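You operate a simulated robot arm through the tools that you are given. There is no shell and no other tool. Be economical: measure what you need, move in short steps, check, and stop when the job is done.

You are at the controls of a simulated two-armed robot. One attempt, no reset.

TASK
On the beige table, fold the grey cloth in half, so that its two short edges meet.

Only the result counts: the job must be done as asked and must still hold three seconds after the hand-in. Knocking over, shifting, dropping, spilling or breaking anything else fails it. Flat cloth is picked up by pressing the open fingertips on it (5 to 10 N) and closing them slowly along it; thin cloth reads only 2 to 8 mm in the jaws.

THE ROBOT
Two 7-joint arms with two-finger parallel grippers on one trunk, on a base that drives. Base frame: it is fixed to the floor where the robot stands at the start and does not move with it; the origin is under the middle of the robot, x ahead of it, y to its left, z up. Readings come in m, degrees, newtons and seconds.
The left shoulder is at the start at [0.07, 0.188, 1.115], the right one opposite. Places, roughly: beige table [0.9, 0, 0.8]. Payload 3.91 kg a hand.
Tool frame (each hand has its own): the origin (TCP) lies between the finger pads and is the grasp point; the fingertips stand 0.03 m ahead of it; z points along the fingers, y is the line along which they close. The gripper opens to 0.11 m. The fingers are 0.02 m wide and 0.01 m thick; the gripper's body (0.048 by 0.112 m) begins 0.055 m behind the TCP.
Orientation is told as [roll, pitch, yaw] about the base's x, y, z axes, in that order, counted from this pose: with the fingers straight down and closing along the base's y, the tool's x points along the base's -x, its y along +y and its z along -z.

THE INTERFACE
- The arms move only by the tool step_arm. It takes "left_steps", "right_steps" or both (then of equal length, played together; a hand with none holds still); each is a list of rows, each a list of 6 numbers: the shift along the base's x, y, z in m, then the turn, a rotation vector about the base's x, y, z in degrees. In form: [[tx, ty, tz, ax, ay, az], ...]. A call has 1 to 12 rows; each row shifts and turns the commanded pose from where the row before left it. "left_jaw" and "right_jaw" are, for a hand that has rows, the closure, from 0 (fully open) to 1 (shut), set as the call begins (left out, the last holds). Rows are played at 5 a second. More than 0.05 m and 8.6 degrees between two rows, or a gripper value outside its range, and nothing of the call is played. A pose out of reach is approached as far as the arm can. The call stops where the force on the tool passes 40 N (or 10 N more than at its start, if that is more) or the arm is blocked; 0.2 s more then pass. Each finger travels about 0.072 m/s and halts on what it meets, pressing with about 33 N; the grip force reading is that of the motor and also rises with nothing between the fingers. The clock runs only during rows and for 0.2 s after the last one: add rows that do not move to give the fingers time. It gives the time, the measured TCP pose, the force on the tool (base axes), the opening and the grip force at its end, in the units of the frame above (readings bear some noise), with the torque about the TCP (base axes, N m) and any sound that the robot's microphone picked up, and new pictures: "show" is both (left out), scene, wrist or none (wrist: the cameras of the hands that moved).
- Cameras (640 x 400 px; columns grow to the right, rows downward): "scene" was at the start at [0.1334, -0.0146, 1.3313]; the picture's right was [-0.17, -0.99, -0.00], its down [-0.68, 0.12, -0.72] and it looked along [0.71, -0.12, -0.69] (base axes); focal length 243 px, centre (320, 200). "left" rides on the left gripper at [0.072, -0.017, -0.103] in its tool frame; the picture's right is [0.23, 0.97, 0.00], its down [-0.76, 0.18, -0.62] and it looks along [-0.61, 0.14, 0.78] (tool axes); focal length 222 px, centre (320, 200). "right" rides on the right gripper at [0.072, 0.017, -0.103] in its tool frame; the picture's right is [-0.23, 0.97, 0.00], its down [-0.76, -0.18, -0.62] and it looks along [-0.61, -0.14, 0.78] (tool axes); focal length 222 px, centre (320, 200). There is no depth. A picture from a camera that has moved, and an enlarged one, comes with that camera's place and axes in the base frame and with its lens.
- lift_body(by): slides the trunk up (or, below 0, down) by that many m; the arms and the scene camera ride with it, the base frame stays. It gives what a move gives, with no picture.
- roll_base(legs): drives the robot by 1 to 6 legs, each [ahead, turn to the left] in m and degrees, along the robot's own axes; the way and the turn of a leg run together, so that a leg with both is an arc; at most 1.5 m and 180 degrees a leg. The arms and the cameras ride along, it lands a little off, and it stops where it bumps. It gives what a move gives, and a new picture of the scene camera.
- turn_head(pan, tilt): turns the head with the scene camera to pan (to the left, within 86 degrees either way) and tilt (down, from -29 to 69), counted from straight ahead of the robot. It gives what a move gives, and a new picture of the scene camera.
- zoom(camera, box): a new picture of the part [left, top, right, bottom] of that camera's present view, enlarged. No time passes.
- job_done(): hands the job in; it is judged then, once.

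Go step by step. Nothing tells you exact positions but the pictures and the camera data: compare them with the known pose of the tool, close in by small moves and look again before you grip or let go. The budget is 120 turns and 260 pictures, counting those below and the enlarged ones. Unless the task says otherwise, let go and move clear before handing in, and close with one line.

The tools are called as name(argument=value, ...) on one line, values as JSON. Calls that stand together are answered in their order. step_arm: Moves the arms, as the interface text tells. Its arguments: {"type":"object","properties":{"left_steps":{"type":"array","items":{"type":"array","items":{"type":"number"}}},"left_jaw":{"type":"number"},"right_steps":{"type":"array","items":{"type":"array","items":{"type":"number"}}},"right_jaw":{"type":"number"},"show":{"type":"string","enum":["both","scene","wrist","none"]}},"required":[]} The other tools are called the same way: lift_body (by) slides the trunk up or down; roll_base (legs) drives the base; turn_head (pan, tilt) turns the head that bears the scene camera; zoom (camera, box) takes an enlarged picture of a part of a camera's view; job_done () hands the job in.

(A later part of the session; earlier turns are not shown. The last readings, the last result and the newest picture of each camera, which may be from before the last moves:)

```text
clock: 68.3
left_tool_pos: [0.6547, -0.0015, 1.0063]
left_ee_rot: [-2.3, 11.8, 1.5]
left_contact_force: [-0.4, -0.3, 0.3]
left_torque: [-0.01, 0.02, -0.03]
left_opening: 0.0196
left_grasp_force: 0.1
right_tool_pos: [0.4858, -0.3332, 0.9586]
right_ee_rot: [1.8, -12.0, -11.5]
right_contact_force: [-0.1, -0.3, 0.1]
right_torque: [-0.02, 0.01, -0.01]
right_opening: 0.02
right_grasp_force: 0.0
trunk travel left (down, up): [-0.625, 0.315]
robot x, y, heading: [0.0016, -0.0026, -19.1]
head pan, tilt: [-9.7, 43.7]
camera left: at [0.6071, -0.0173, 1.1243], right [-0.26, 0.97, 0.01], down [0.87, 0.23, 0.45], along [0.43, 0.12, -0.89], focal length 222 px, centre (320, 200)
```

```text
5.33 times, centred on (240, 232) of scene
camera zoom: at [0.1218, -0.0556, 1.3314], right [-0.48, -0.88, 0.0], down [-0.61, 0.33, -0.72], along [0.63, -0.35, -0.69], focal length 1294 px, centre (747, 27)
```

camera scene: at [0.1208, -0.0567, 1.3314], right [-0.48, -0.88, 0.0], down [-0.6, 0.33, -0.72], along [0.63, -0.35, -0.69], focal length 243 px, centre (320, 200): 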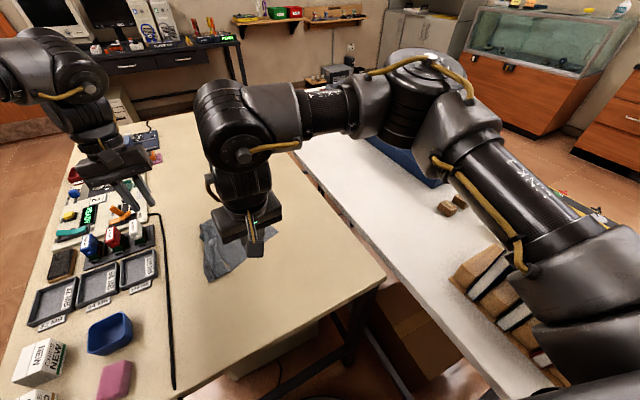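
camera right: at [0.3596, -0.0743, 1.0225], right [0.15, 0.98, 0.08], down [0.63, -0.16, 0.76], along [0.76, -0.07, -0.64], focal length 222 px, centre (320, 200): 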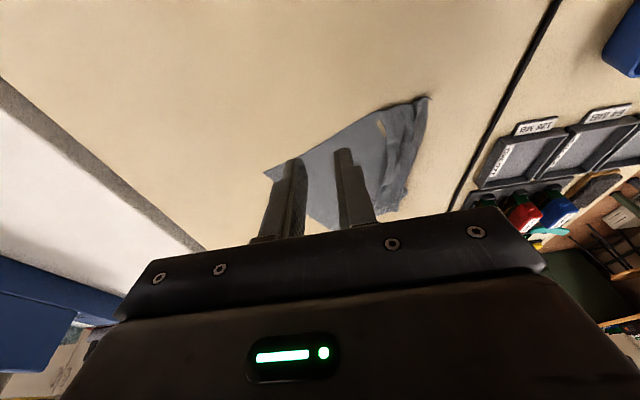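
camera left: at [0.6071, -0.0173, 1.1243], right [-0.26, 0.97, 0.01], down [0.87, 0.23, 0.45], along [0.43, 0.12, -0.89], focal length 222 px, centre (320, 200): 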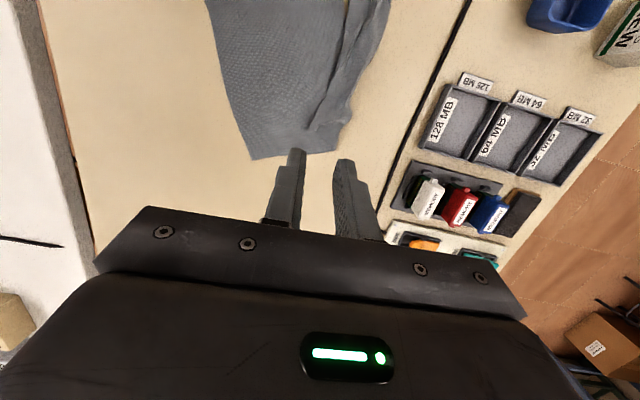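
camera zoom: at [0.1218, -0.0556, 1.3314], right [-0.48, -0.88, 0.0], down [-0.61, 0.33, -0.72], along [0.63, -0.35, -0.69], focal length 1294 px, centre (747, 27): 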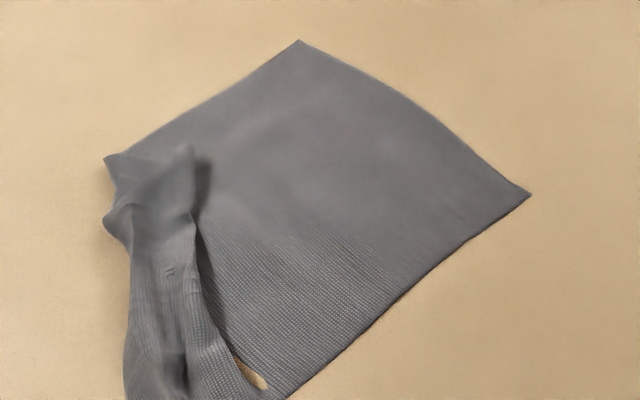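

I can see the left edge strip folded over onto the body, with its free edge near y≈0. I'll try rubbing it outward with closed fingertips, starting with the left hand.

step_arm(left_steps=[[-0.022, 0.002, -0.03, 0, 0, 0], [-0.022, 0.002, -0.04, 0, 0, 0], [0, 0, -0.04, 0, 0, 0], [0, 0, -0.04, 0, 0, 0], [0, 0, -0.012, 0, 0, 0], [0, 0, 0, 0, 0, 0]], left_jaw=1, show="wrist")

```text
clock: 69.7
left_tool_pos: [0.6099, -0.0016, 0.8446]
left_ee_rot: [-2.2, 11.7, 1.6]
left_contact_force: [0.4, 0.0, -1.0]
left_torque: [0.0, 0.02, 0.02]
left_opening: 0.0001
left_grasp_force: 33.2
right_tool_pos: [0.4855, -0.3331, 0.9582]
right_ee_rot: [1.8, -11.9, -11.6]
right_contact_force: [-0.7, -0.8, -0.5]
right_torque: [0.01, -0.04, 0.0]
right_opening: 0.0197
right_grasp_force: 0.1
trunk travel left (down, up): [-0.625, 0.315]
robot x, y, heading: [0.0013, -0.0031, -19.3]
head pan, tilt: [-9.7, 43.7]
camera left: at [0.561, -0.0163, 0.9624], right [-0.26, 0.97, 0.01], down [0.87, 0.23, 0.45], along [0.43, 0.12, -0.89], focal length 222 px, centre (320, 200)
```

left: 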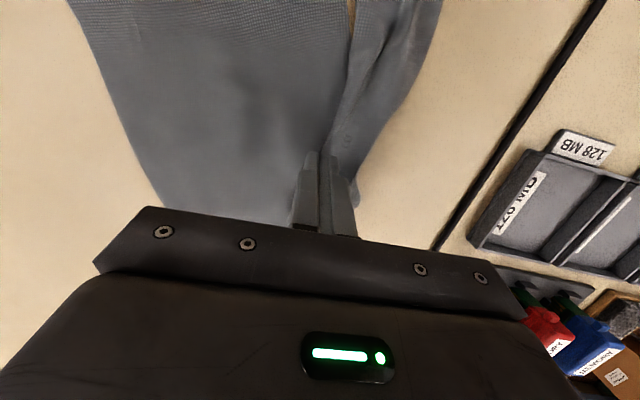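

step_arm(left_steps=[[-0.012, 0.006, -0.004, 0, 0, 0], [0, 0, -0.004, 0, 0, 0], [0, 0, -0.002, 0, 0, 0], [0, 0, 0, 0, 0, 0]], show="none")

```text
clock: 70.7
left_tool_pos: [0.598, 0.0056, 0.8348]
left_ee_rot: [-2.3, 11.8, 1.7]
left_contact_force: [0.1, -0.8, 0.0]
left_torque: [-0.03, 0.02, 0.01]
left_opening: 0.0
left_grasp_force: 33.2
right_tool_pos: [0.4868, -0.335, 0.9574]
right_ee_rot: [1.8, -12.0, -11.7]
right_contact_force: [0.5, -0.3, -0.4]
right_torque: [-0.03, 0.02, -0.03]
right_opening: 0.0195
right_grasp_force: 0.0
trunk travel left (down, up): [-0.625, 0.315]
robot x, y, heading: [-0.0007, 0.0003, -19.2]
head pan, tilt: [-9.7, 43.7]
```

step_arm(left_steps=[[0, 0, -0.001, 0, 0, 0], [0, 0, -0.0007, 0, 0, 0], [0, 0.006, 0, 0, 0, 0], [0, 0.008, 0, 0, 0, 0], [0, 0.008, 0, 0, 0, 0], [0, 0.008, 0, 0, 0, 0], [0, 0.008, 0, 0, 0, 0], [0, 0, 0, 0, 0, 0]], show="wrist")

```text
clock: 72.5
left_tool_pos: [0.5975, 0.0425, 0.8332]
left_ee_rot: [-2.1, 11.7, 1.6]
left_contact_force: [0.5, -0.7, 7.5]
left_torque: [0.01, -0.04, -0.01]
left_opening: 0.0001
left_grasp_force: 32.8
right_tool_pos: [0.4846, -0.335, 0.9575]
right_ee_rot: [1.9, -12.0, -11.7]
right_contact_force: [-0.9, 0.5, -0.6]
right_torque: [-0.01, -0.01, -0.01]
right_opening: 0.0197
right_grasp_force: 0.1
trunk travel left (down, up): [-0.625, 0.315]
robot x, y, heading: [0.0011, 0.0003, -19.1]
head pan, tilt: [-9.7, 43.7]
camera left: at [0.5501, 0.0281, 0.951], right [-0.26, 0.97, 0.01], down [0.87, 0.23, 0.45], along [0.43, 0.12, -0.89], focal length 222 px, centre (320, 200)
```

left: 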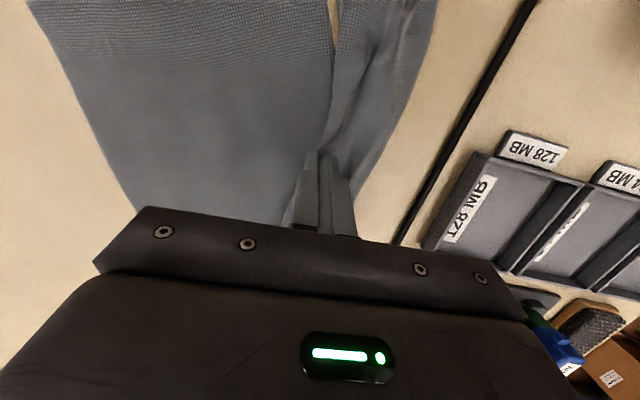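

zoom(camera="left", box=[240, 0, 460, 240])

zoom(camera="scene", box=[160, 180, 300, 290])

```text
1.67 times, centred on (350, 120) of left
camera zoom: at [0.5501, 0.0281, 0.951], right [-0.26, 0.97, 0.01], down [0.87, 0.23, 0.45], along [0.43, 0.12, -0.89], focal length 370 px, centre (270, 333)
```

zoom: 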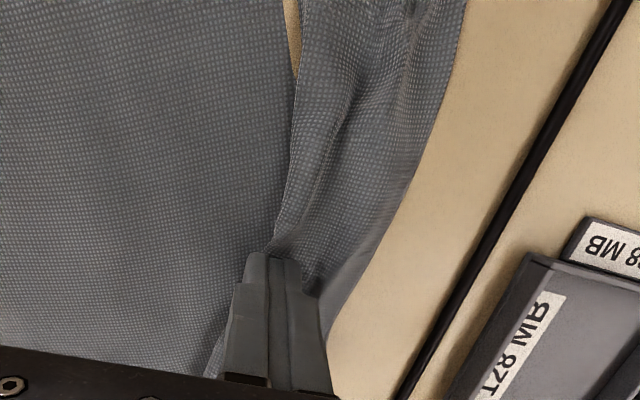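

```text
3.64 times, centred on (230, 235) of scene
camera zoom: at [0.1208, -0.0571, 1.3314], right [-0.48, -0.88, 0.0], down [-0.6, 0.33, -0.72], along [0.63, -0.35, -0.69], focal length 882 px, centre (647, 73)
```

zoom: 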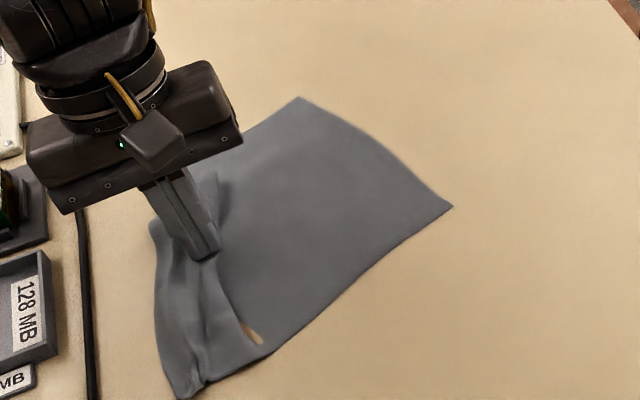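

Rubbing just slides the whole cloth, so I'll lift off and look closely at how the strip lies before gripping it again.

step_arm(left_steps=[[0.02, 0, 0.03, 0, 0, 0], [0.025, 0, 0.03, 0, 0, 0], [0.02, 0, 0.03, 0, 0, 0], [0.02, 0.02, 0.02, 0, 0, 0], [0, 0, 0, 0, 0, 0]], left_jaw=0.8, show="none")

zoom(camera="left", box=[140, 0, 440, 190])

zoom(camera="scene", box=[190, 205, 270, 285])

```text
clock: 73.7
left_tool_pos: [0.6861, 0.0599, 0.943]
left_ee_rot: [-2.3, 11.8, 1.6]
left_contact_force: [-0.3, 0.3, 0.4]
left_torque: [-0.02, 0.0, -0.01]
left_opening: 0.0221
left_grasp_force: 0.0
right_tool_pos: [0.4853, -0.3333, 0.9583]
right_ee_rot: [1.8, -11.9, -11.6]
right_contact_force: [-0.2, -0.2, 0.8]
right_torque: [-0.01, -0.04, 0.0]
right_opening: 0.02
right_grasp_force: 0.1
trunk travel left (down, up): [-0.625, 0.315]
robot x, y, heading: [0.0001, -0.0022, -19.2]
head pan, tilt: [-9.7, 43.7]
```

```text
2.11 times, centred on (290, 95) of left
camera zoom: at [0.637, 0.0455, 1.0612], right [-0.26, 0.97, 0.01], down [0.87, 0.23, 0.45], along [0.43, 0.12, -0.89], focal length 468 px, centre (383, 421)
```

zoom: 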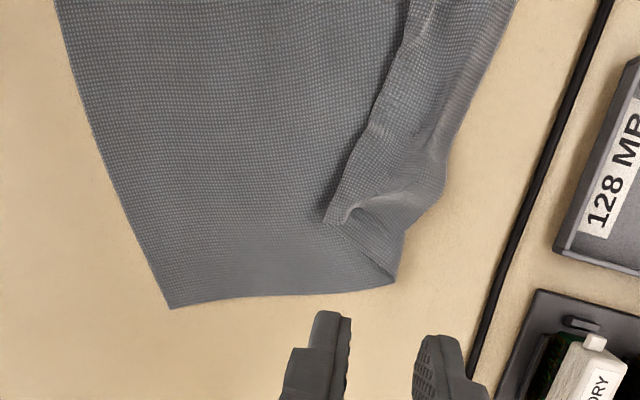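

```text
5.00 times, centred on (230, 245) of scene
camera zoom: at [0.1219, -0.0567, 1.3313], right [-0.48, -0.88, 0.0], down [-0.61, 0.33, -0.72], along [0.63, -0.35, -0.69], focal length 1213 px, centre (770, -25)
```

zoom: 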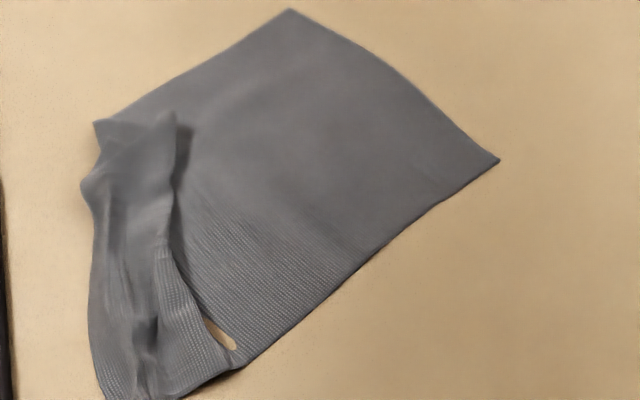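

The strip's free edge runs from about (0.66,0.022) to (0.52,0.037), facing the body. I'll grip right at that edge, with one finger just off it and the other barely on it, so almost nothing folds back. Both hands come to hover first.

step_arm(left_steps=[[-0.02, -0.01, -0.02, 0, 0, -4], [-0.025, -0.017, -0.03, 0, 0, -3], [0, 0, -0.03, 0, 0, 0], [0, 0, -0.015, 0, 0, 0], [0, 0, 0, 0, 0, 0], [0, 0, 0, 0, 0, 0], [0, 0, 0, 0, 0, 0], [0, 0, 0, 0, 0, 0], [0, 0, 0, 0, 0, 0], [0, 0, 0, 0, 0, 0], [0, 0, 0, 0, 0, 0]], right_steps=[[0, 0.04, 0, 0, 0, 3], [0, 0.04, 0, 0, 0, 3], [0, 0.04, 0, 0, 0, 3], [0.0, 0.04, 0, 0, 0, 3], [0.005, 0.04, 0, 0, 0, 0], [0.005, 0.04, 0, 0, 0, 0], [0.005, 0.04, 0, 0, 0, 0], [0.005, 0.04, -0.02, 0, 0, 0], [0.0, 0.04, -0.02, 0, 0, 0], [0.0, 0.017, -0.04, 0, 0, 0], [0, 0, -0.03, 0, 0, 0]], left_jaw=0.86, right_jaw=0.86, show="none")

zoom(camera="right", box=[200, 60, 460, 240])

zoom(camera="left", box=[200, 60, 460, 240])

```text
clock: 76.1
left_tool_pos: [0.6392, 0.0345, 0.8465]
left_ee_rot: [-2.2, 11.8, -5.4]
left_contact_force: [0.3, 0.5, -0.4]
left_torque: [0.05, 0.0, -0.01]
left_opening: 0.0154
left_grasp_force: 0.1
right_tool_pos: [0.4935, 0.0204, 0.8418]
right_ee_rot: [1.8, -12.0, 0.4]
right_contact_force: [0.6, -0.2, -0.5]
right_torque: [-0.02, -0.01, -0.02]
right_opening: 0.0153
right_grasp_force: 0.1
right hand out of reach, approached as far as the arm can: row 9, 10
trunk travel left (down, up): [-0.625, 0.315]
robot x, y, heading: [-0.0, 0.003, -19.1]
head pan, tilt: [-9.7, 43.7]
```

```text
2.22 times, centred on (330, 150) of right
camera zoom: at [0.4007, 0.0322, 0.9273], right [0.21, 0.97, 0.08], down [0.62, -0.19, 0.76], along [0.76, -0.11, -0.64], focal length 494 px, centre (298, 311)
```

zoom: 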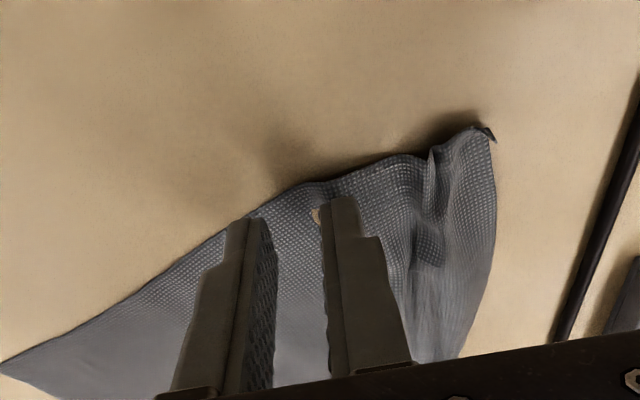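

```text
2.22 times, centred on (330, 150) of left
camera zoom: at [0.5901, 0.027, 0.9651], right [-0.14, 0.99, 0.01], down [0.89, 0.12, 0.45], along [0.44, 0.07, -0.89], focal length 494 px, centre (298, 311)
```

zoom: 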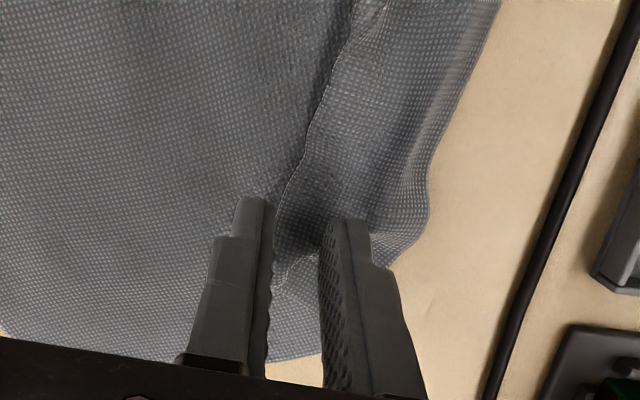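

The left hand sits right at the edge. The right hand is about 2 cm short, so I'll add yaw to extend its reach.

step_arm(right_steps=[[0, 0, 0.004, 0, 0, 6], [0, 0, 0, 0, 0, 6], [0.007, 0.01, 0, 0, 0, 0], [0.008, 0.012, 0, 0, 0, 0], [0, 0, 0, 0, 0, 0]], show="none")

zoom(camera="right", box=[200, 60, 460, 240])

```text
clock: 77.3
left_tool_pos: [0.6395, 0.0355, 0.8472]
left_ee_rot: [-2.3, 11.7, -5.4]
left_contact_force: [0.5, -0.2, 0.2]
left_torque: [0.01, 0.02, 0.0]
left_opening: 0.0157
left_grasp_force: 0.1
right_tool_pos: [0.5002, 0.0269, 0.8461]
right_ee_rot: [2.0, -12.1, 12.5]
right_contact_force: [-0.1, 0.4, -0.7]
right_torque: [0.01, -0.02, 0.02]
right_opening: 0.0153
right_grasp_force: 0.1
right hand out of reach, approached as far as the arm can: row 4
trunk travel left (down, up): [-0.625, 0.315]
robot x, y, heading: [-0.0016, 0.0004, -19.1]
head pan, tilt: [-9.7, 43.7]
```

```text
2.22 times, centred on (330, 150) of right
camera zoom: at [0.4062, 0.0203, 0.9315], right [0.0, 1.0, 0.08], down [0.64, -0.06, 0.76], along [0.76, 0.05, -0.64], focal length 494 px, centre (298, 311)
```

zoom: 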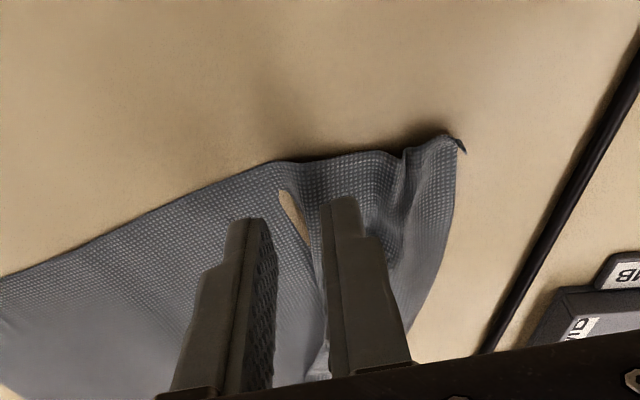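

Measuring the sides, the near corner D is nearly fully stretched, while the far end seems to hold a Z-shaped pleat. I'll raise the left hand and check that.

step_arm(left_steps=[[0.01, 0, 0.03, 0, 0, 0], [0.02, 0.0, 0.03, 0, 0, 0], [0.02, 0, 0.0, 0, 0, 0], [0, 0, 0, 0, 0, 0]], right_steps=[[0, -0.03, 0.03, 0, 0, 0], [0, -0.04, 0.0, 0, 0, 0], [0, -0.04, 0, 0, 0, 0], [0, -0.04, 0, 0, 0, 0]], show="none")

zoom(camera="left", box=[240, 20, 440, 180])

zoom(camera="right", box=[320, 40, 560, 240])

```text
clock: 78.3
left_tool_pos: [0.6872, 0.0338, 0.9088]
left_ee_rot: [-2.2, 11.6, -5.4]
left_contact_force: [0.4, -0.7, 0.8]
left_torque: [0.02, -0.01, 0.0]
left_opening: 0.0152
left_grasp_force: 0.0
right_tool_pos: [0.4982, -0.1227, 0.8775]
right_ee_rot: [1.9, -12.0, 12.4]
right_contact_force: [0.2, -0.7, -0.4]
right_torque: [-0.03, 0.03, -0.01]
right_opening: 0.0154
right_grasp_force: 0.2
trunk travel left (down, up): [-0.625, 0.315]
robot x, y, heading: [0.0002, 0.0005, -19.1]
head pan, tilt: [-9.7, 43.7]
```

```text
2.50 times, centred on (340, 100) of left
camera zoom: at [0.638, 0.0258, 1.0267], right [-0.14, 0.99, 0.01], down [0.89, 0.12, 0.45], along [0.44, 0.07, -0.89], focal length 555 px, centre (270, 450)
```

zoom: 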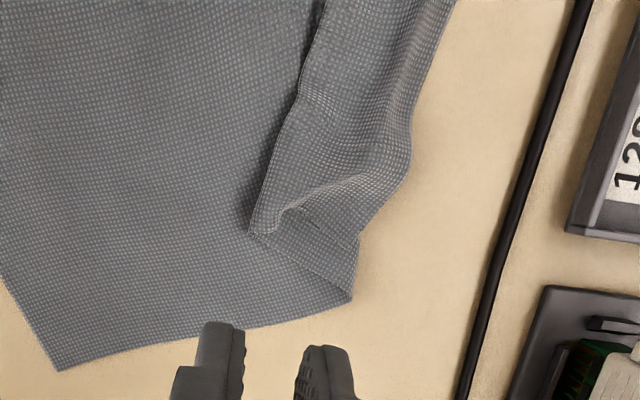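

```text
2.00 times, centred on (440, 140) of right
camera zoom: at [0.4055, -0.1294, 0.9631], right [0.0, 1.0, 0.08], down [0.64, -0.06, 0.76], along [0.76, 0.05, -0.64], focal length 444 px, centre (80, 320)
```

zoom: 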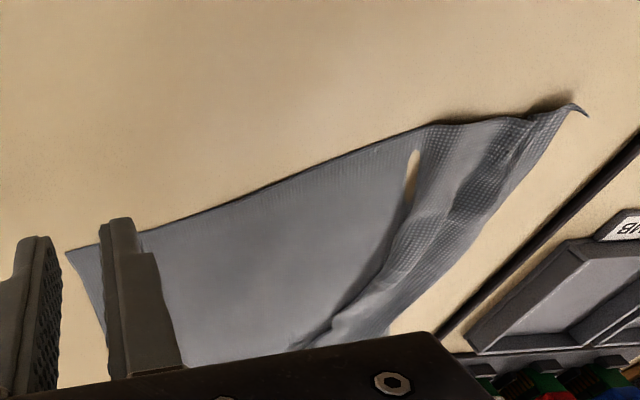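

Confirmed: it is a Z-pleat at the far end, and the real edge lies on the outside, with A near (0.628,0.077) and D near (0.49,0.08). I'll turn the base a little left so both hands can reach that edge.

step_arm(left_steps=[[-0.02, -0.03, 0.03, 0, 0, 0], [-0.02, -0.03, 0.01, 0, 0, 0], [0, 0, 0, 0, 0, 0]], right_steps=[[0, 0, 0.03, 0, 0, 0], [0, 0.0, 0.02, 0, 0, 0], [0, 0, 0, 0, 0, 0]], show="none")

roll_base(legs=[[0, 9]])

```text
clock: 79.1
left_tool_pos: [0.6508, -0.0235, 0.9462]
left_ee_rot: [-2.3, 11.8, -5.4]
left_contact_force: [0.4, -0.9, 0.1]
left_torque: [0.02, 0.01, 0.0]
left_opening: 0.0154
left_grasp_force: 0.2
right_tool_pos: [0.5005, -0.1224, 0.9259]
right_ee_rot: [1.8, -11.9, 12.6]
right_contact_force: [0.4, 0.6, 0.0]
right_torque: [0.01, 0.02, 0.01]
right_opening: 0.0152
right_grasp_force: 0.1
trunk travel left (down, up): [-0.625, 0.315]
robot x, y, heading: [-0.0, -0.0007, -19.2]
head pan, tilt: [-9.7, 43.7]
```

```text
clock: 80.2
left_tool_pos: [0.6474, 0.078, 0.9488]
left_ee_rot: [-2.3, 11.7, 3.8]
left_contact_force: [0.0, 0.3, 0.7]
left_torque: [-0.05, 0.04, 0.0]
left_opening: 0.015
left_grasp_force: 0.0
right_tool_pos: [0.5133, -0.0409, 0.9257]
right_ee_rot: [1.7, -11.9, 21.3]
right_contact_force: [-0.5, 0.1, -0.6]
right_torque: [-0.01, -0.04, 0.01]
right_opening: 0.0154
right_grasp_force: 0.0
trunk travel left (down, up): [-0.625, 0.315]
robot x, y, heading: [0.0032, 0.0001, -9.6]
head pan, tilt: [-9.7, 43.7]
camera scene: at [0.1295, -0.0355, 1.3313], right [-0.34, -0.94, 0.0], down [-0.65, 0.23, -0.72], along [0.68, -0.25, -0.69], focal length 243 px, centre (320, 200)
```

scene: 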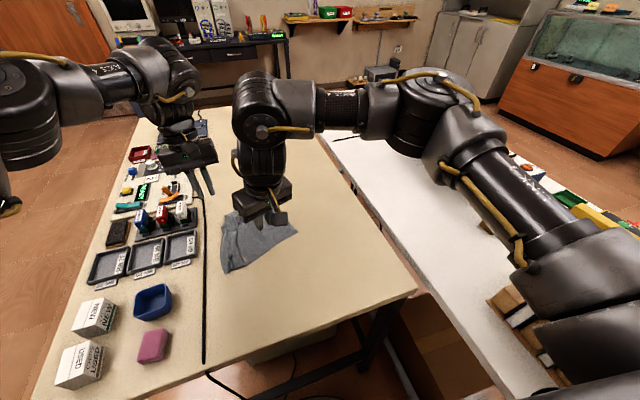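

step_arm(left_steps=[[-0.015, -0.002, -0.02, 0, 0, 0], [-0.016, -0.003, -0.03, 0, 0, 0], [0, 0, -0.03, 0, 0, 0], [0, 0, -0.02, 0, 0, 0], [0, 0, 0, 0, 0, 0], [0, 0, 0, 0, 0, 0]], right_steps=[[0, 0.03, 0, 0, 0, -4], [-0.002, 0.03, 0, 0, 0, -4], [-0.002, 0.03, -0.02, 0, 0, 0], [0.0, 0.031, -0.02, 0, 0, 0], [0, 0, -0.025, 0, 0, 0], [0, 0, -0.013, 0, 0, 0]], show="none")

zoom(camera="right", box=[200, 60, 460, 240])

zoom(camera="left", box=[200, 60, 460, 240])

```text
clock: 81.5
left_tool_pos: [0.6155, 0.0721, 0.8462]
left_ee_rot: [-2.3, 11.7, 3.7]
left_contact_force: [-0.3, 0.1, 0.6]
left_torque: [0.01, 0.04, 0.03]
left_opening: 0.0154
left_grasp_force: 0.1
right_tool_pos: [0.51, 0.0781, 0.8481]
right_ee_rot: [1.8, -12.0, 13.5]
right_contact_force: [0.1, 0.1, -0.1]
right_torque: [0.02, -0.02, 0.0]
right_opening: 0.0155
right_grasp_force: 0.1
trunk travel left (down, up): [-0.625, 0.315]
robot x, y, heading: [0.0026, -0.002, -9.9]
head pan, tilt: [-9.7, 43.7]
```

```text
2.22 times, centred on (330, 150) of right
camera zoom: at [0.4163, 0.0705, 0.9342], right [-0.02, 1.0, 0.08], down [0.65, -0.05, 0.76], along [0.76, 0.06, -0.64], focal length 494 px, centre (298, 311)
```

zoom: 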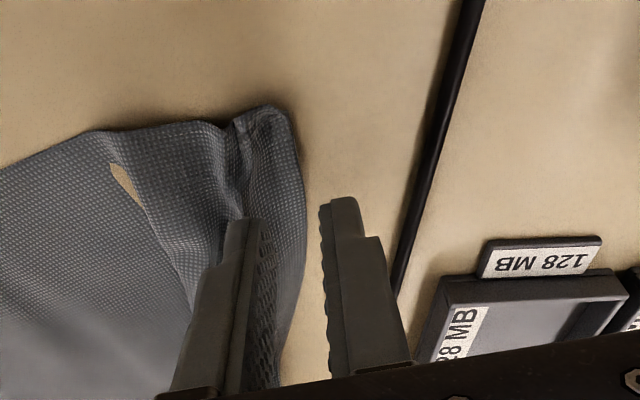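

```text
2.22 times, centred on (330, 150) of left
camera zoom: at [0.5676, 0.0563, 0.9651], right [-0.29, 0.96, 0.01], down [0.86, 0.26, 0.45], along [0.42, 0.14, -0.89], focal length 494 px, centre (298, 311)
```

zoom: 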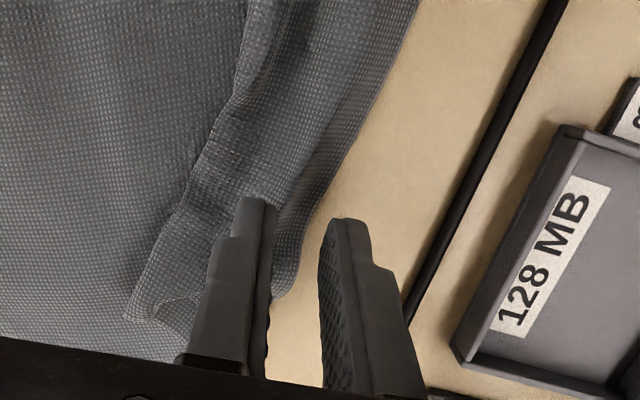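

The fingers straddle the real edge at both places. I'll shift the left slightly inward and press down.

step_arm(left_steps=[[-0.008, 0.001, -0.006, 0, 0, 0], [0, 0, -0.004, 0, 0, 0], [0, 0, -0.002, 0, 0, 0], [0, 0, 0, 0, 0, 0]], right_steps=[[-0.003, 0, -0.006, 0, 0, 0], [0, 0, -0.005, 0, 0, 0], [0, 0, -0.003, 0, 0, 0], [0, 0, 0, 0, 0, 0]], show="none")

```text
clock: 82.5
left_tool_pos: [0.6077, 0.0742, 0.8355]
left_ee_rot: [-2.3, 11.8, 3.7]
left_contact_force: [-0.7, 0.0, 0.1]
left_torque: [0.03, 0.01, 0.02]
left_opening: 0.0155
left_grasp_force: 0.0
right_tool_pos: [0.5073, 0.0786, 0.8336]
right_ee_rot: [1.8, -11.9, 13.5]
right_contact_force: [0.3, 0.0, -0.1]
right_torque: [0.02, -0.02, 0.03]
right_opening: 0.0153
right_grasp_force: 0.0
trunk travel left (down, up): [-0.625, 0.315]
robot x, y, heading: [-0.0035, -0.0037, -10.0]
head pan, tilt: [-9.7, 43.7]
```

step_arm(left_steps=[[0, 0, -0.002, 0, 0, 0], [0, 0, -0.001, 0, 0, 0], [0, 0, -0.0005, 0, 0, 0], [0, 0, 0, 0, 0, 0]], right_steps=[[0, 0, -0.001, 0, 0, 0], [0, 0, -0.0005, 0, 0, 0], [0, 0, -0.0005, 0, 0, 0], [0, 0, 0, 0, 0, 0]], show="none")

```text
clock: 83.5
left_tool_pos: [0.6059, 0.0736, 0.8338]
left_ee_rot: [-2.3, 11.8, 3.7]
left_contact_force: [0.2, -0.8, -0.4]
left_torque: [0.01, 0.01, 0.0]
left_opening: 0.0153
left_grasp_force: 0.0
right_tool_pos: [0.5042, 0.0792, 0.8334]
right_ee_rot: [1.8, -12.1, 13.4]
right_contact_force: [3.1, -0.9, 12.0]
right_torque: [-0.14, -0.1, 0.04]
right_opening: 0.0156
right_grasp_force: 0.3
trunk travel left (down, up): [-0.625, 0.315]
robot x, y, heading: [0.0012, 0.0001, -9.8]
head pan, tilt: [-9.7, 43.7]
```

step_arm(left_steps=[[0, 0, -0.0008, 0, 0, 0], [0, 0, -0.0005, 0, 0, 0], [0, 0, 0, 0, 0, 0]], right_steps=[[0, 0.002, -0.0003, 0, 0, 0], [0, 0.001, 0, 0, 0, 0], [0, 0, 0, 0, 0, 0]], right_jaw=0.91, show="none")

zoom(camera="right", box=[230, 80, 430, 240])

```text
clock: 84.3
left_tool_pos: [0.6051, 0.0732, 0.8326]
left_ee_rot: [-2.3, 11.7, 3.7]
left_contact_force: [1.2, 1.2, 4.7]
left_torque: [0.04, -0.07, 0.02]
left_opening: 0.0154
left_grasp_force: 0.1
right_tool_pos: [0.5035, 0.0818, 0.8322]
right_ee_rot: [1.8, -12.1, 13.5]
right_contact_force: [-0.2, -2.3, 14.4]
right_torque: [-0.18, 0.03, -0.02]
right_opening: 0.0104
right_grasp_force: 0.9
trunk travel left (down, up): [-0.625, 0.315]
robot x, y, heading: [-0.0015, -0.0018, -10.1]
head pan, tilt: [-9.7, 43.7]
```

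```text
2.50 times, centred on (330, 160) of right
camera zoom: at [0.4112, 0.074, 0.9183], right [-0.02, 1.0, 0.08], down [0.64, -0.05, 0.76], along [0.76, 0.06, -0.64], focal length 555 px, centre (295, 300)
```

zoom: 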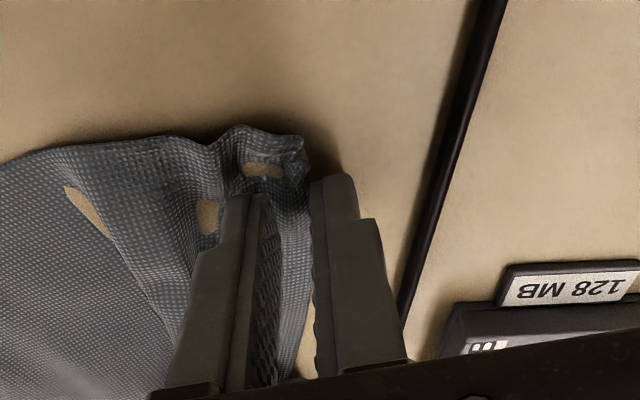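

The edge is being pushed against the outer finger as intended. I'll continue closing both hands.

step_arm(left_steps=[[0, 0.002, -0.0002, 0, 0, 0], [0, 0.001, 0, 0, 0, 0], [0, 0, 0, 0, 0, 0]], right_steps=[[0, 0.002, 0.0003, 0, 0, 0], [0, 0.002, 0, 0, 0, 0], [0, 0, 0, 0, 0, 0]], right_jaw=1, left_jaw=0.91, show="none")

step_arm(left_steps=[[0, 0.002, 0, 0, 0, 0], [0, 0.002, 0, 0, 0, 0], [0, 0, 0, 0, 0, 0]], left_jaw=1, show="none")

zoom(camera="right", box=[230, 80, 430, 240])

zoom(camera="left", box=[230, 80, 430, 240])

```text
clock: 85.2
left_tool_pos: [0.6062, 0.0765, 0.8325]
left_ee_rot: [-2.3, 11.7, 3.6]
left_contact_force: [-2.0, -0.6, 4.9]
left_torque: [-0.01, 0.04, -0.03]
left_opening: 0.0101
left_grasp_force: 0.1
right_tool_pos: [0.504, 0.0868, 0.8324]
right_ee_rot: [1.8, -12.1, 13.6]
right_contact_force: [3.5, -1.4, 10.5]
right_torque: [-0.09, -0.13, -0.04]
right_opening: 0.0019
right_grasp_force: 33.1
trunk travel left (down, up): [-0.625, 0.315]
robot x, y, heading: [0.0011, -0.001, -9.8]
head pan, tilt: [-9.7, 43.7]
```

```text
clock: 86.0
left_tool_pos: [0.6058, 0.08, 0.8327]
left_ee_rot: [-2.3, 11.7, 3.7]
left_contact_force: [-1.2, -0.4, 1.1]
left_torque: [0.0, 0.02, -0.02]
left_opening: 0.0
left_grasp_force: 33.0
right_tool_pos: [0.505, 0.0864, 0.8325]
right_ee_rot: [1.8, -12.0, 13.5]
right_contact_force: [2.3, -2.2, 14.3]
right_torque: [-0.1, -0.05, 0.01]
right_opening: 0.0019
right_grasp_force: 33.2
trunk travel left (down, up): [-0.625, 0.315]
robot x, y, heading: [0.0036, -0.0002, -10.0]
head pan, tilt: [-9.7, 43.7]
```

```text
2.50 times, centred on (330, 160) of right
camera zoom: at [0.4117, 0.0778, 0.9183], right [-0.02, 1.0, 0.08], down [0.64, -0.05, 0.76], along [0.76, 0.06, -0.64], focal length 555 px, centre (295, 300)
```

zoom: 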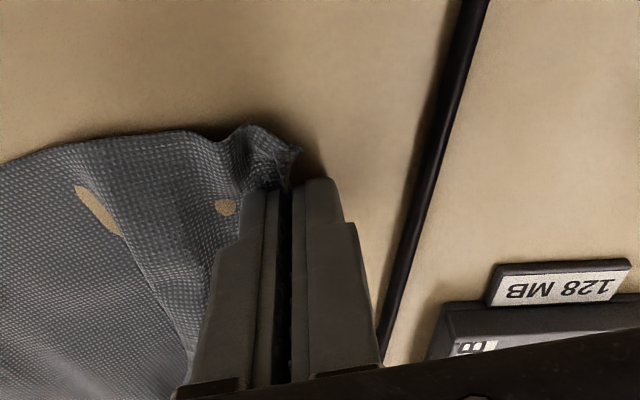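

```text
2.50 times, centred on (330, 160) of left
camera zoom: at [0.5586, 0.0645, 0.9506], right [-0.29, 0.96, 0.01], down [0.86, 0.26, 0.45], along [0.43, 0.14, -0.89], focal length 555 px, centre (295, 300)
```

zoom: 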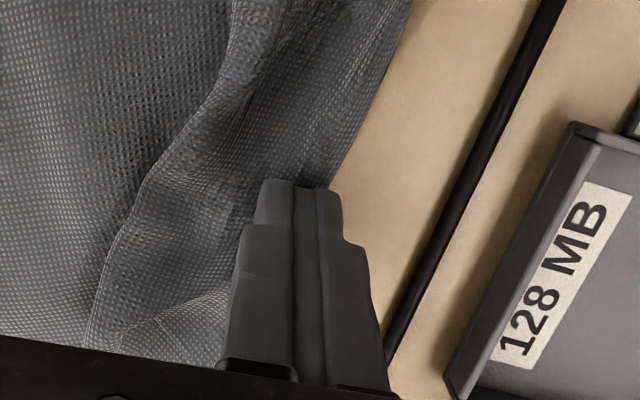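

The right hand has the edge, but the left slipped off. I'll lift the left slightly, reopen, press firmer and try again.

step_arm(left_steps=[[0, 0, 0.006, 0, 0, 0], [-0.004, -0.005, 0.0, 0, 0, 0], [0, 0, -0.004, 0, 0, 0], [0, 0, -0.003, 0, 0, 0], [0, 0, 0, 0, 0, 0]], left_jaw=0.83, show="none")

zoom(camera="left", box=[230, 80, 430, 240])

```text
clock: 87.2
left_tool_pos: [0.6027, 0.0757, 0.8332]
left_ee_rot: [-2.2, 11.7, 3.7]
left_contact_force: [-2.4, -0.7, 8.6]
left_torque: [0.05, -0.01, 0.06]
left_opening: 0.0185
left_grasp_force: 0.1
right_tool_pos: [0.5045, 0.0861, 0.8317]
right_ee_rot: [1.9, -12.2, 13.4]
right_contact_force: [0.8, 0.0, 11.1]
right_torque: [-0.05, -0.09, 0.01]
right_opening: 0.0018
right_grasp_force: 33.2
trunk travel left (down, up): [-0.625, 0.315]
robot x, y, heading: [0.002, -0.0008, -10.2]
head pan, tilt: [-9.7, 43.7]
```

```text
2.50 times, centred on (330, 160) of left
camera zoom: at [0.5548, 0.0599, 0.9505], right [-0.29, 0.96, 0.01], down [0.86, 0.26, 0.45], along [0.43, 0.14, -0.89], focal length 555 px, centre (295, 300)
```

zoom: 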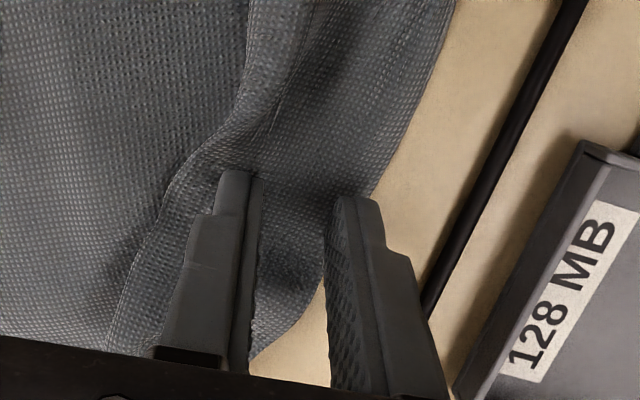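

step_arm(left_steps=[[0, 0.001, 0, 0, 0, 0], [0, 0, 0, 0, 0, 0]], left_jaw=0.89, show="none")

step_arm(left_steps=[[0, 0.001, 0, 0, 0, 0], [0, 0, 0, 0, 0, 0]], left_jaw=0.94, show="none")

step_arm(left_steps=[[0, 0, 0, 0, 0, 0], [0, 0, 0, 0, 0, 0], [0, 0, 0, 0, 0, 0]], left_jaw=1, show="none")

zoom(camera="left", box=[230, 80, 430, 240])

```text
clock: 87.8
left_tool_pos: [0.6029, 0.0771, 0.832]
left_ee_rot: [-2.3, 11.8, 3.6]
left_contact_force: [-0.5, -0.8, 12.4]
left_torque: [0.02, -0.05, -0.01]
left_opening: 0.0115
left_grasp_force: 0.1
right_tool_pos: [0.505, 0.0861, 0.8331]
right_ee_rot: [1.8, -12.1, 13.5]
right_contact_force: [2.3, 0.5, 9.3]
right_torque: [-0.05, -0.1, 0.01]
right_opening: 0.0016
right_grasp_force: 32.9
trunk travel left (down, up): [-0.625, 0.315]
robot x, y, heading: [0.002, -0.0012, -10.2]
head pan, tilt: [-9.7, 43.7]
```

```text
clock: 88.3
left_tool_pos: [0.6024, 0.077, 0.8322]
left_ee_rot: [-2.3, 11.6, 3.5]
left_contact_force: [1.2, -2.4, 17.3]
left_torque: [-0.16, -0.08, 0.0]
left_opening: 0.0073
left_grasp_force: 1.0
right_tool_pos: [0.5042, 0.0864, 0.8329]
right_ee_rot: [1.7, -12.2, 13.4]
right_contact_force: [0.9, 0.5, 5.0]
right_torque: [0.02, -0.06, -0.01]
right_opening: 0.0016
right_grasp_force: 32.8
trunk travel left (down, up): [-0.625, 0.315]
robot x, y, heading: [0.0009, 0.001, -10.0]
head pan, tilt: [-9.7, 43.7]
```

```text
clock: 89.2
left_tool_pos: [0.6018, 0.0771, 0.8329]
left_ee_rot: [-2.3, 11.7, 3.7]
left_contact_force: [-0.2, -3.4, 22.7]
left_torque: [-0.16, -0.14, -0.01]
left_opening: 0.0014
left_grasp_force: 33.2
right_tool_pos: [0.5033, 0.0851, 0.8327]
right_ee_rot: [1.8, -12.1, 13.5]
right_contact_force: [0.0, 0.6, 1.2]
right_torque: [0.03, -0.04, -0.02]
right_opening: 0.0016
right_grasp_force: 33.3
trunk travel left (down, up): [-0.625, 0.315]
robot x, y, heading: [-0.0017, -0.0002, -10.0]
head pan, tilt: [-9.7, 43.7]
```

```text
2.50 times, centred on (330, 160) of left
camera zoom: at [0.5542, 0.0615, 0.9504], right [-0.29, 0.96, 0.01], down [0.86, 0.26, 0.45], along [0.43, 0.14, -0.89], focal length 555 px, centre (295, 300)
```

zoom: 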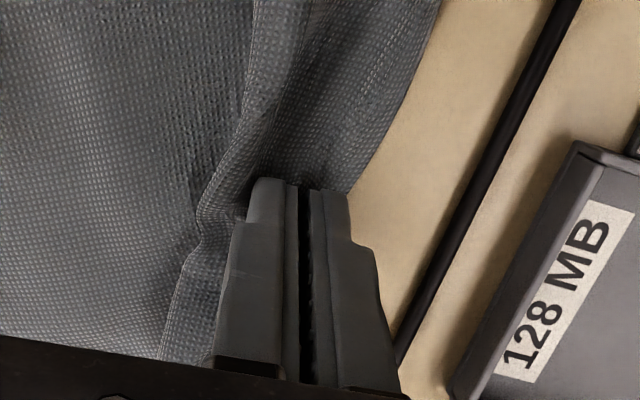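

Both jaws hold the edge with almost no overhang. I'll lift and spread the hands slightly to pull out the pleat, then check.

step_arm(left_steps=[[0, 0, 0.01, 0, 0, 0], [0.002, 0, 0.015, 0, 0, 0], [0.005, 0, 0.02, 0, 0, 0], [0.006, 0, 0.02, 0, 0, 0], [0.006, 0, 0.01, 0, 0, 0], [0, 0, 0, 0, 0, 0]], right_steps=[[0, 0, 0.01, 0, 0, 0], [0, 0, 0.015, 0, 0, 0], [-0.003, 0, 0.02, 0, 0, 0], [-0.003, 0, 0.02, 0, 0, 0], [-0.003, 0, 0.01, 0, 0, 0], [0, 0, 0, 0, 0, 0]], show="both")

```text
clock: 90.5
left_tool_pos: [0.6213, 0.0792, 0.9042]
left_ee_rot: [-2.2, 11.9, 3.7]
left_contact_force: [-13.0, 1.9, 1.3]
left_torque: [0.09, 0.46, 0.0]
left_opening: 0.0011
left_grasp_force: 32.7
right_tool_pos: [0.4985, 0.0855, 0.9057]
right_ee_rot: [1.8, -12.0, 13.4]
right_contact_force: [13.5, -2.1, -0.7]
right_torque: [-0.04, -0.4, -0.05]
right_opening: 0.0015
right_grasp_force: 33.3
trunk travel left (down, up): [-0.625, 0.315]
robot x, y, heading: [-0.0009, 0.0004, -9.8]
head pan, tilt: [-9.7, 43.7]
camera scene: at [0.1294, -0.0368, 1.3313], right [-0.34, -0.94, 0.0], down [-0.65, 0.23, -0.72], along [0.68, -0.24, -0.69], focal length 243 px, centre (320, 200)
camera right: at [0.4044, 0.0771, 0.9927], right [-0.02, 1.0, 0.08], down [0.65, -0.05, 0.76], along [0.76, 0.06, -0.64], focal length 222 px, centre (320, 200)
camera left: at [0.5743, 0.0621, 1.0228], right [-0.29, 0.96, 0.01], down [0.86, 0.26, 0.45], along [0.42, 0.14, -0.9], focal length 222 px, centre (320, 200)
```

scene: 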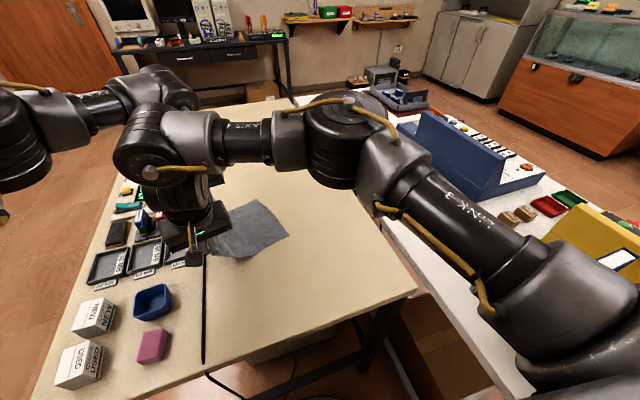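
right: 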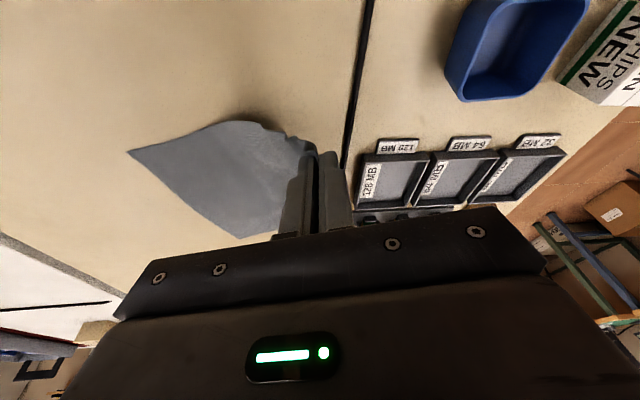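
left: 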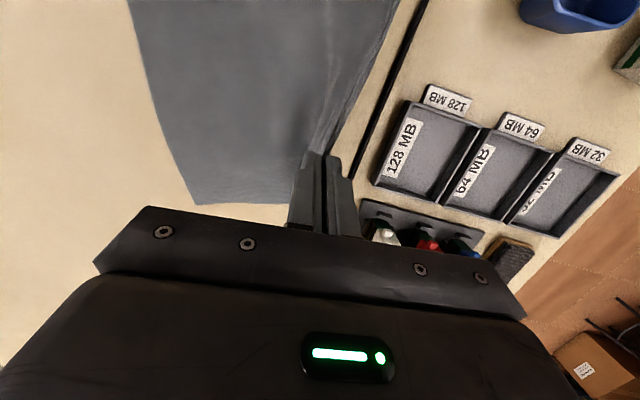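

The cloth is now clean and taut, held at its edge, with the far edge lying at B≈(0.723,-0.028) and C≈(0.546,-0.094). I'll raise the held edge over the midline and turn it parallel to that far edge.

step_arm(left_steps=[[0.003, -0.002, 0.008, 0, 0, 5], [0.005, -0.003, 0.008, 0, 0, 5], [0.005, -0.003, 0.005, 0, 0, 5], [0.005, -0.003, 0.004, 0, 0, 0], [0.004, -0.002, 0, 0, 0, 0], [0, 0, 0, 0, 0, 0]], right_steps=[[0.009, -0.011, 0.008, 0, 0, 5], [0.007, -0.011, 0.008, 0, 0, 5], [0.006, -0.012, 0.005, 0, 0, 3], [0.006, -0.012, 0.004, 0, 0, 0], [0.005, -0.011, 0, 0, 0, 0], [0, 0, 0, 0, 0, 0]], show="both")

zoom(camera="scene", box=[180, 170, 320, 280])

```text
clock: 92.0
left_tool_pos: [0.6456, 0.0648, 0.9304]
left_ee_rot: [-2.3, 11.8, 18.7]
left_contact_force: [-2.5, -0.5, 0.8]
left_torque: [-0.02, 0.13, -0.02]
left_opening: 0.0015
left_grasp_force: 33.1
right_tool_pos: [0.5279, 0.0296, 0.9315]
right_ee_rot: [1.8, -11.9, 26.5]
right_contact_force: [3.7, 0.7, -0.2]
right_torque: [0.01, -0.09, -0.05]
right_opening: 0.0018
right_grasp_force: 32.9
trunk travel left (down, up): [-0.625, 0.315]
robot x, y, heading: [0.0013, 0.0018, -9.8]
head pan, tilt: [-9.7, 43.7]
camera scene: at [0.1289, -0.0365, 1.3313], right [-0.34, -0.94, 0.0], down [-0.65, 0.23, -0.72], along [0.68, -0.25, -0.69], focal length 243 px, centre (320, 200)
camera right: at [0.4406, 0.0007, 1.0174], right [-0.24, 0.97, 0.08], down [0.64, 0.1, 0.76], along [0.73, 0.23, -0.64], focal length 222 px, centre (320, 200)
camera left: at [0.6031, 0.0371, 1.0485], right [-0.53, 0.85, 0.01], down [0.76, 0.47, 0.45], along [0.37, 0.24, -0.89], focal length 222 px, centre (320, 200)
```

scene: 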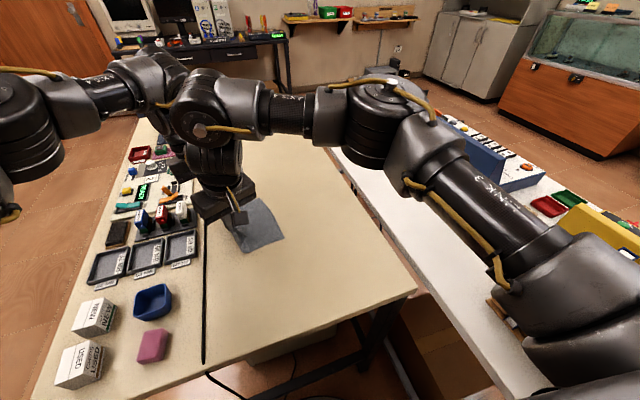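
right: 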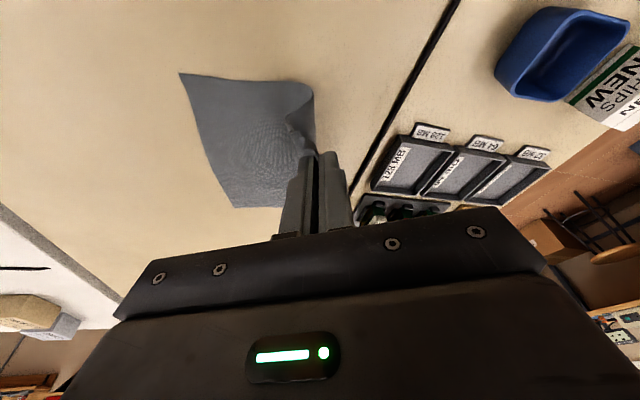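
left: 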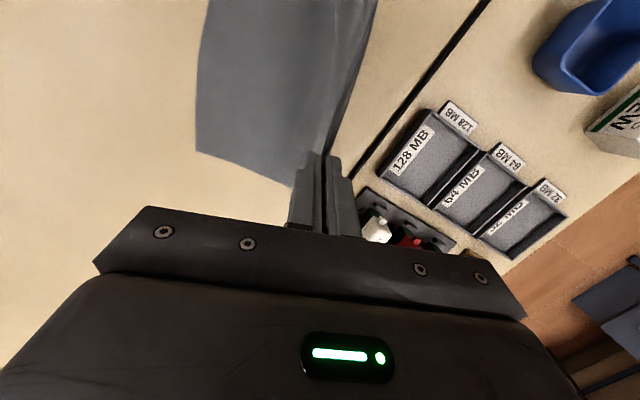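

```text
3.64 times, centred on (250, 225) of scene
camera zoom: at [0.1289, -0.0365, 1.3313], right [-0.34, -0.94, 0.0], down [-0.65, 0.23, -0.72], along [0.68, -0.25, -0.69], focal length 882 px, centre (574, 109)
```

zoom: 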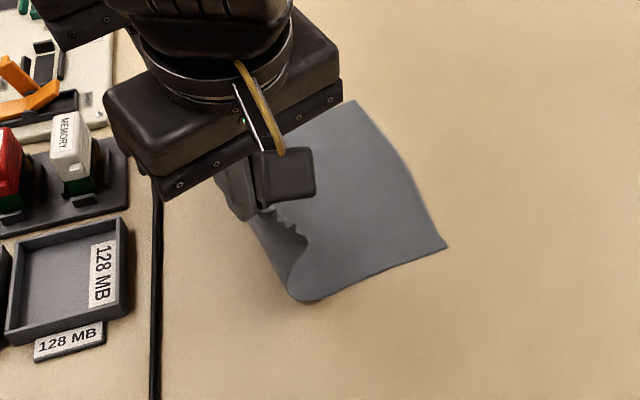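

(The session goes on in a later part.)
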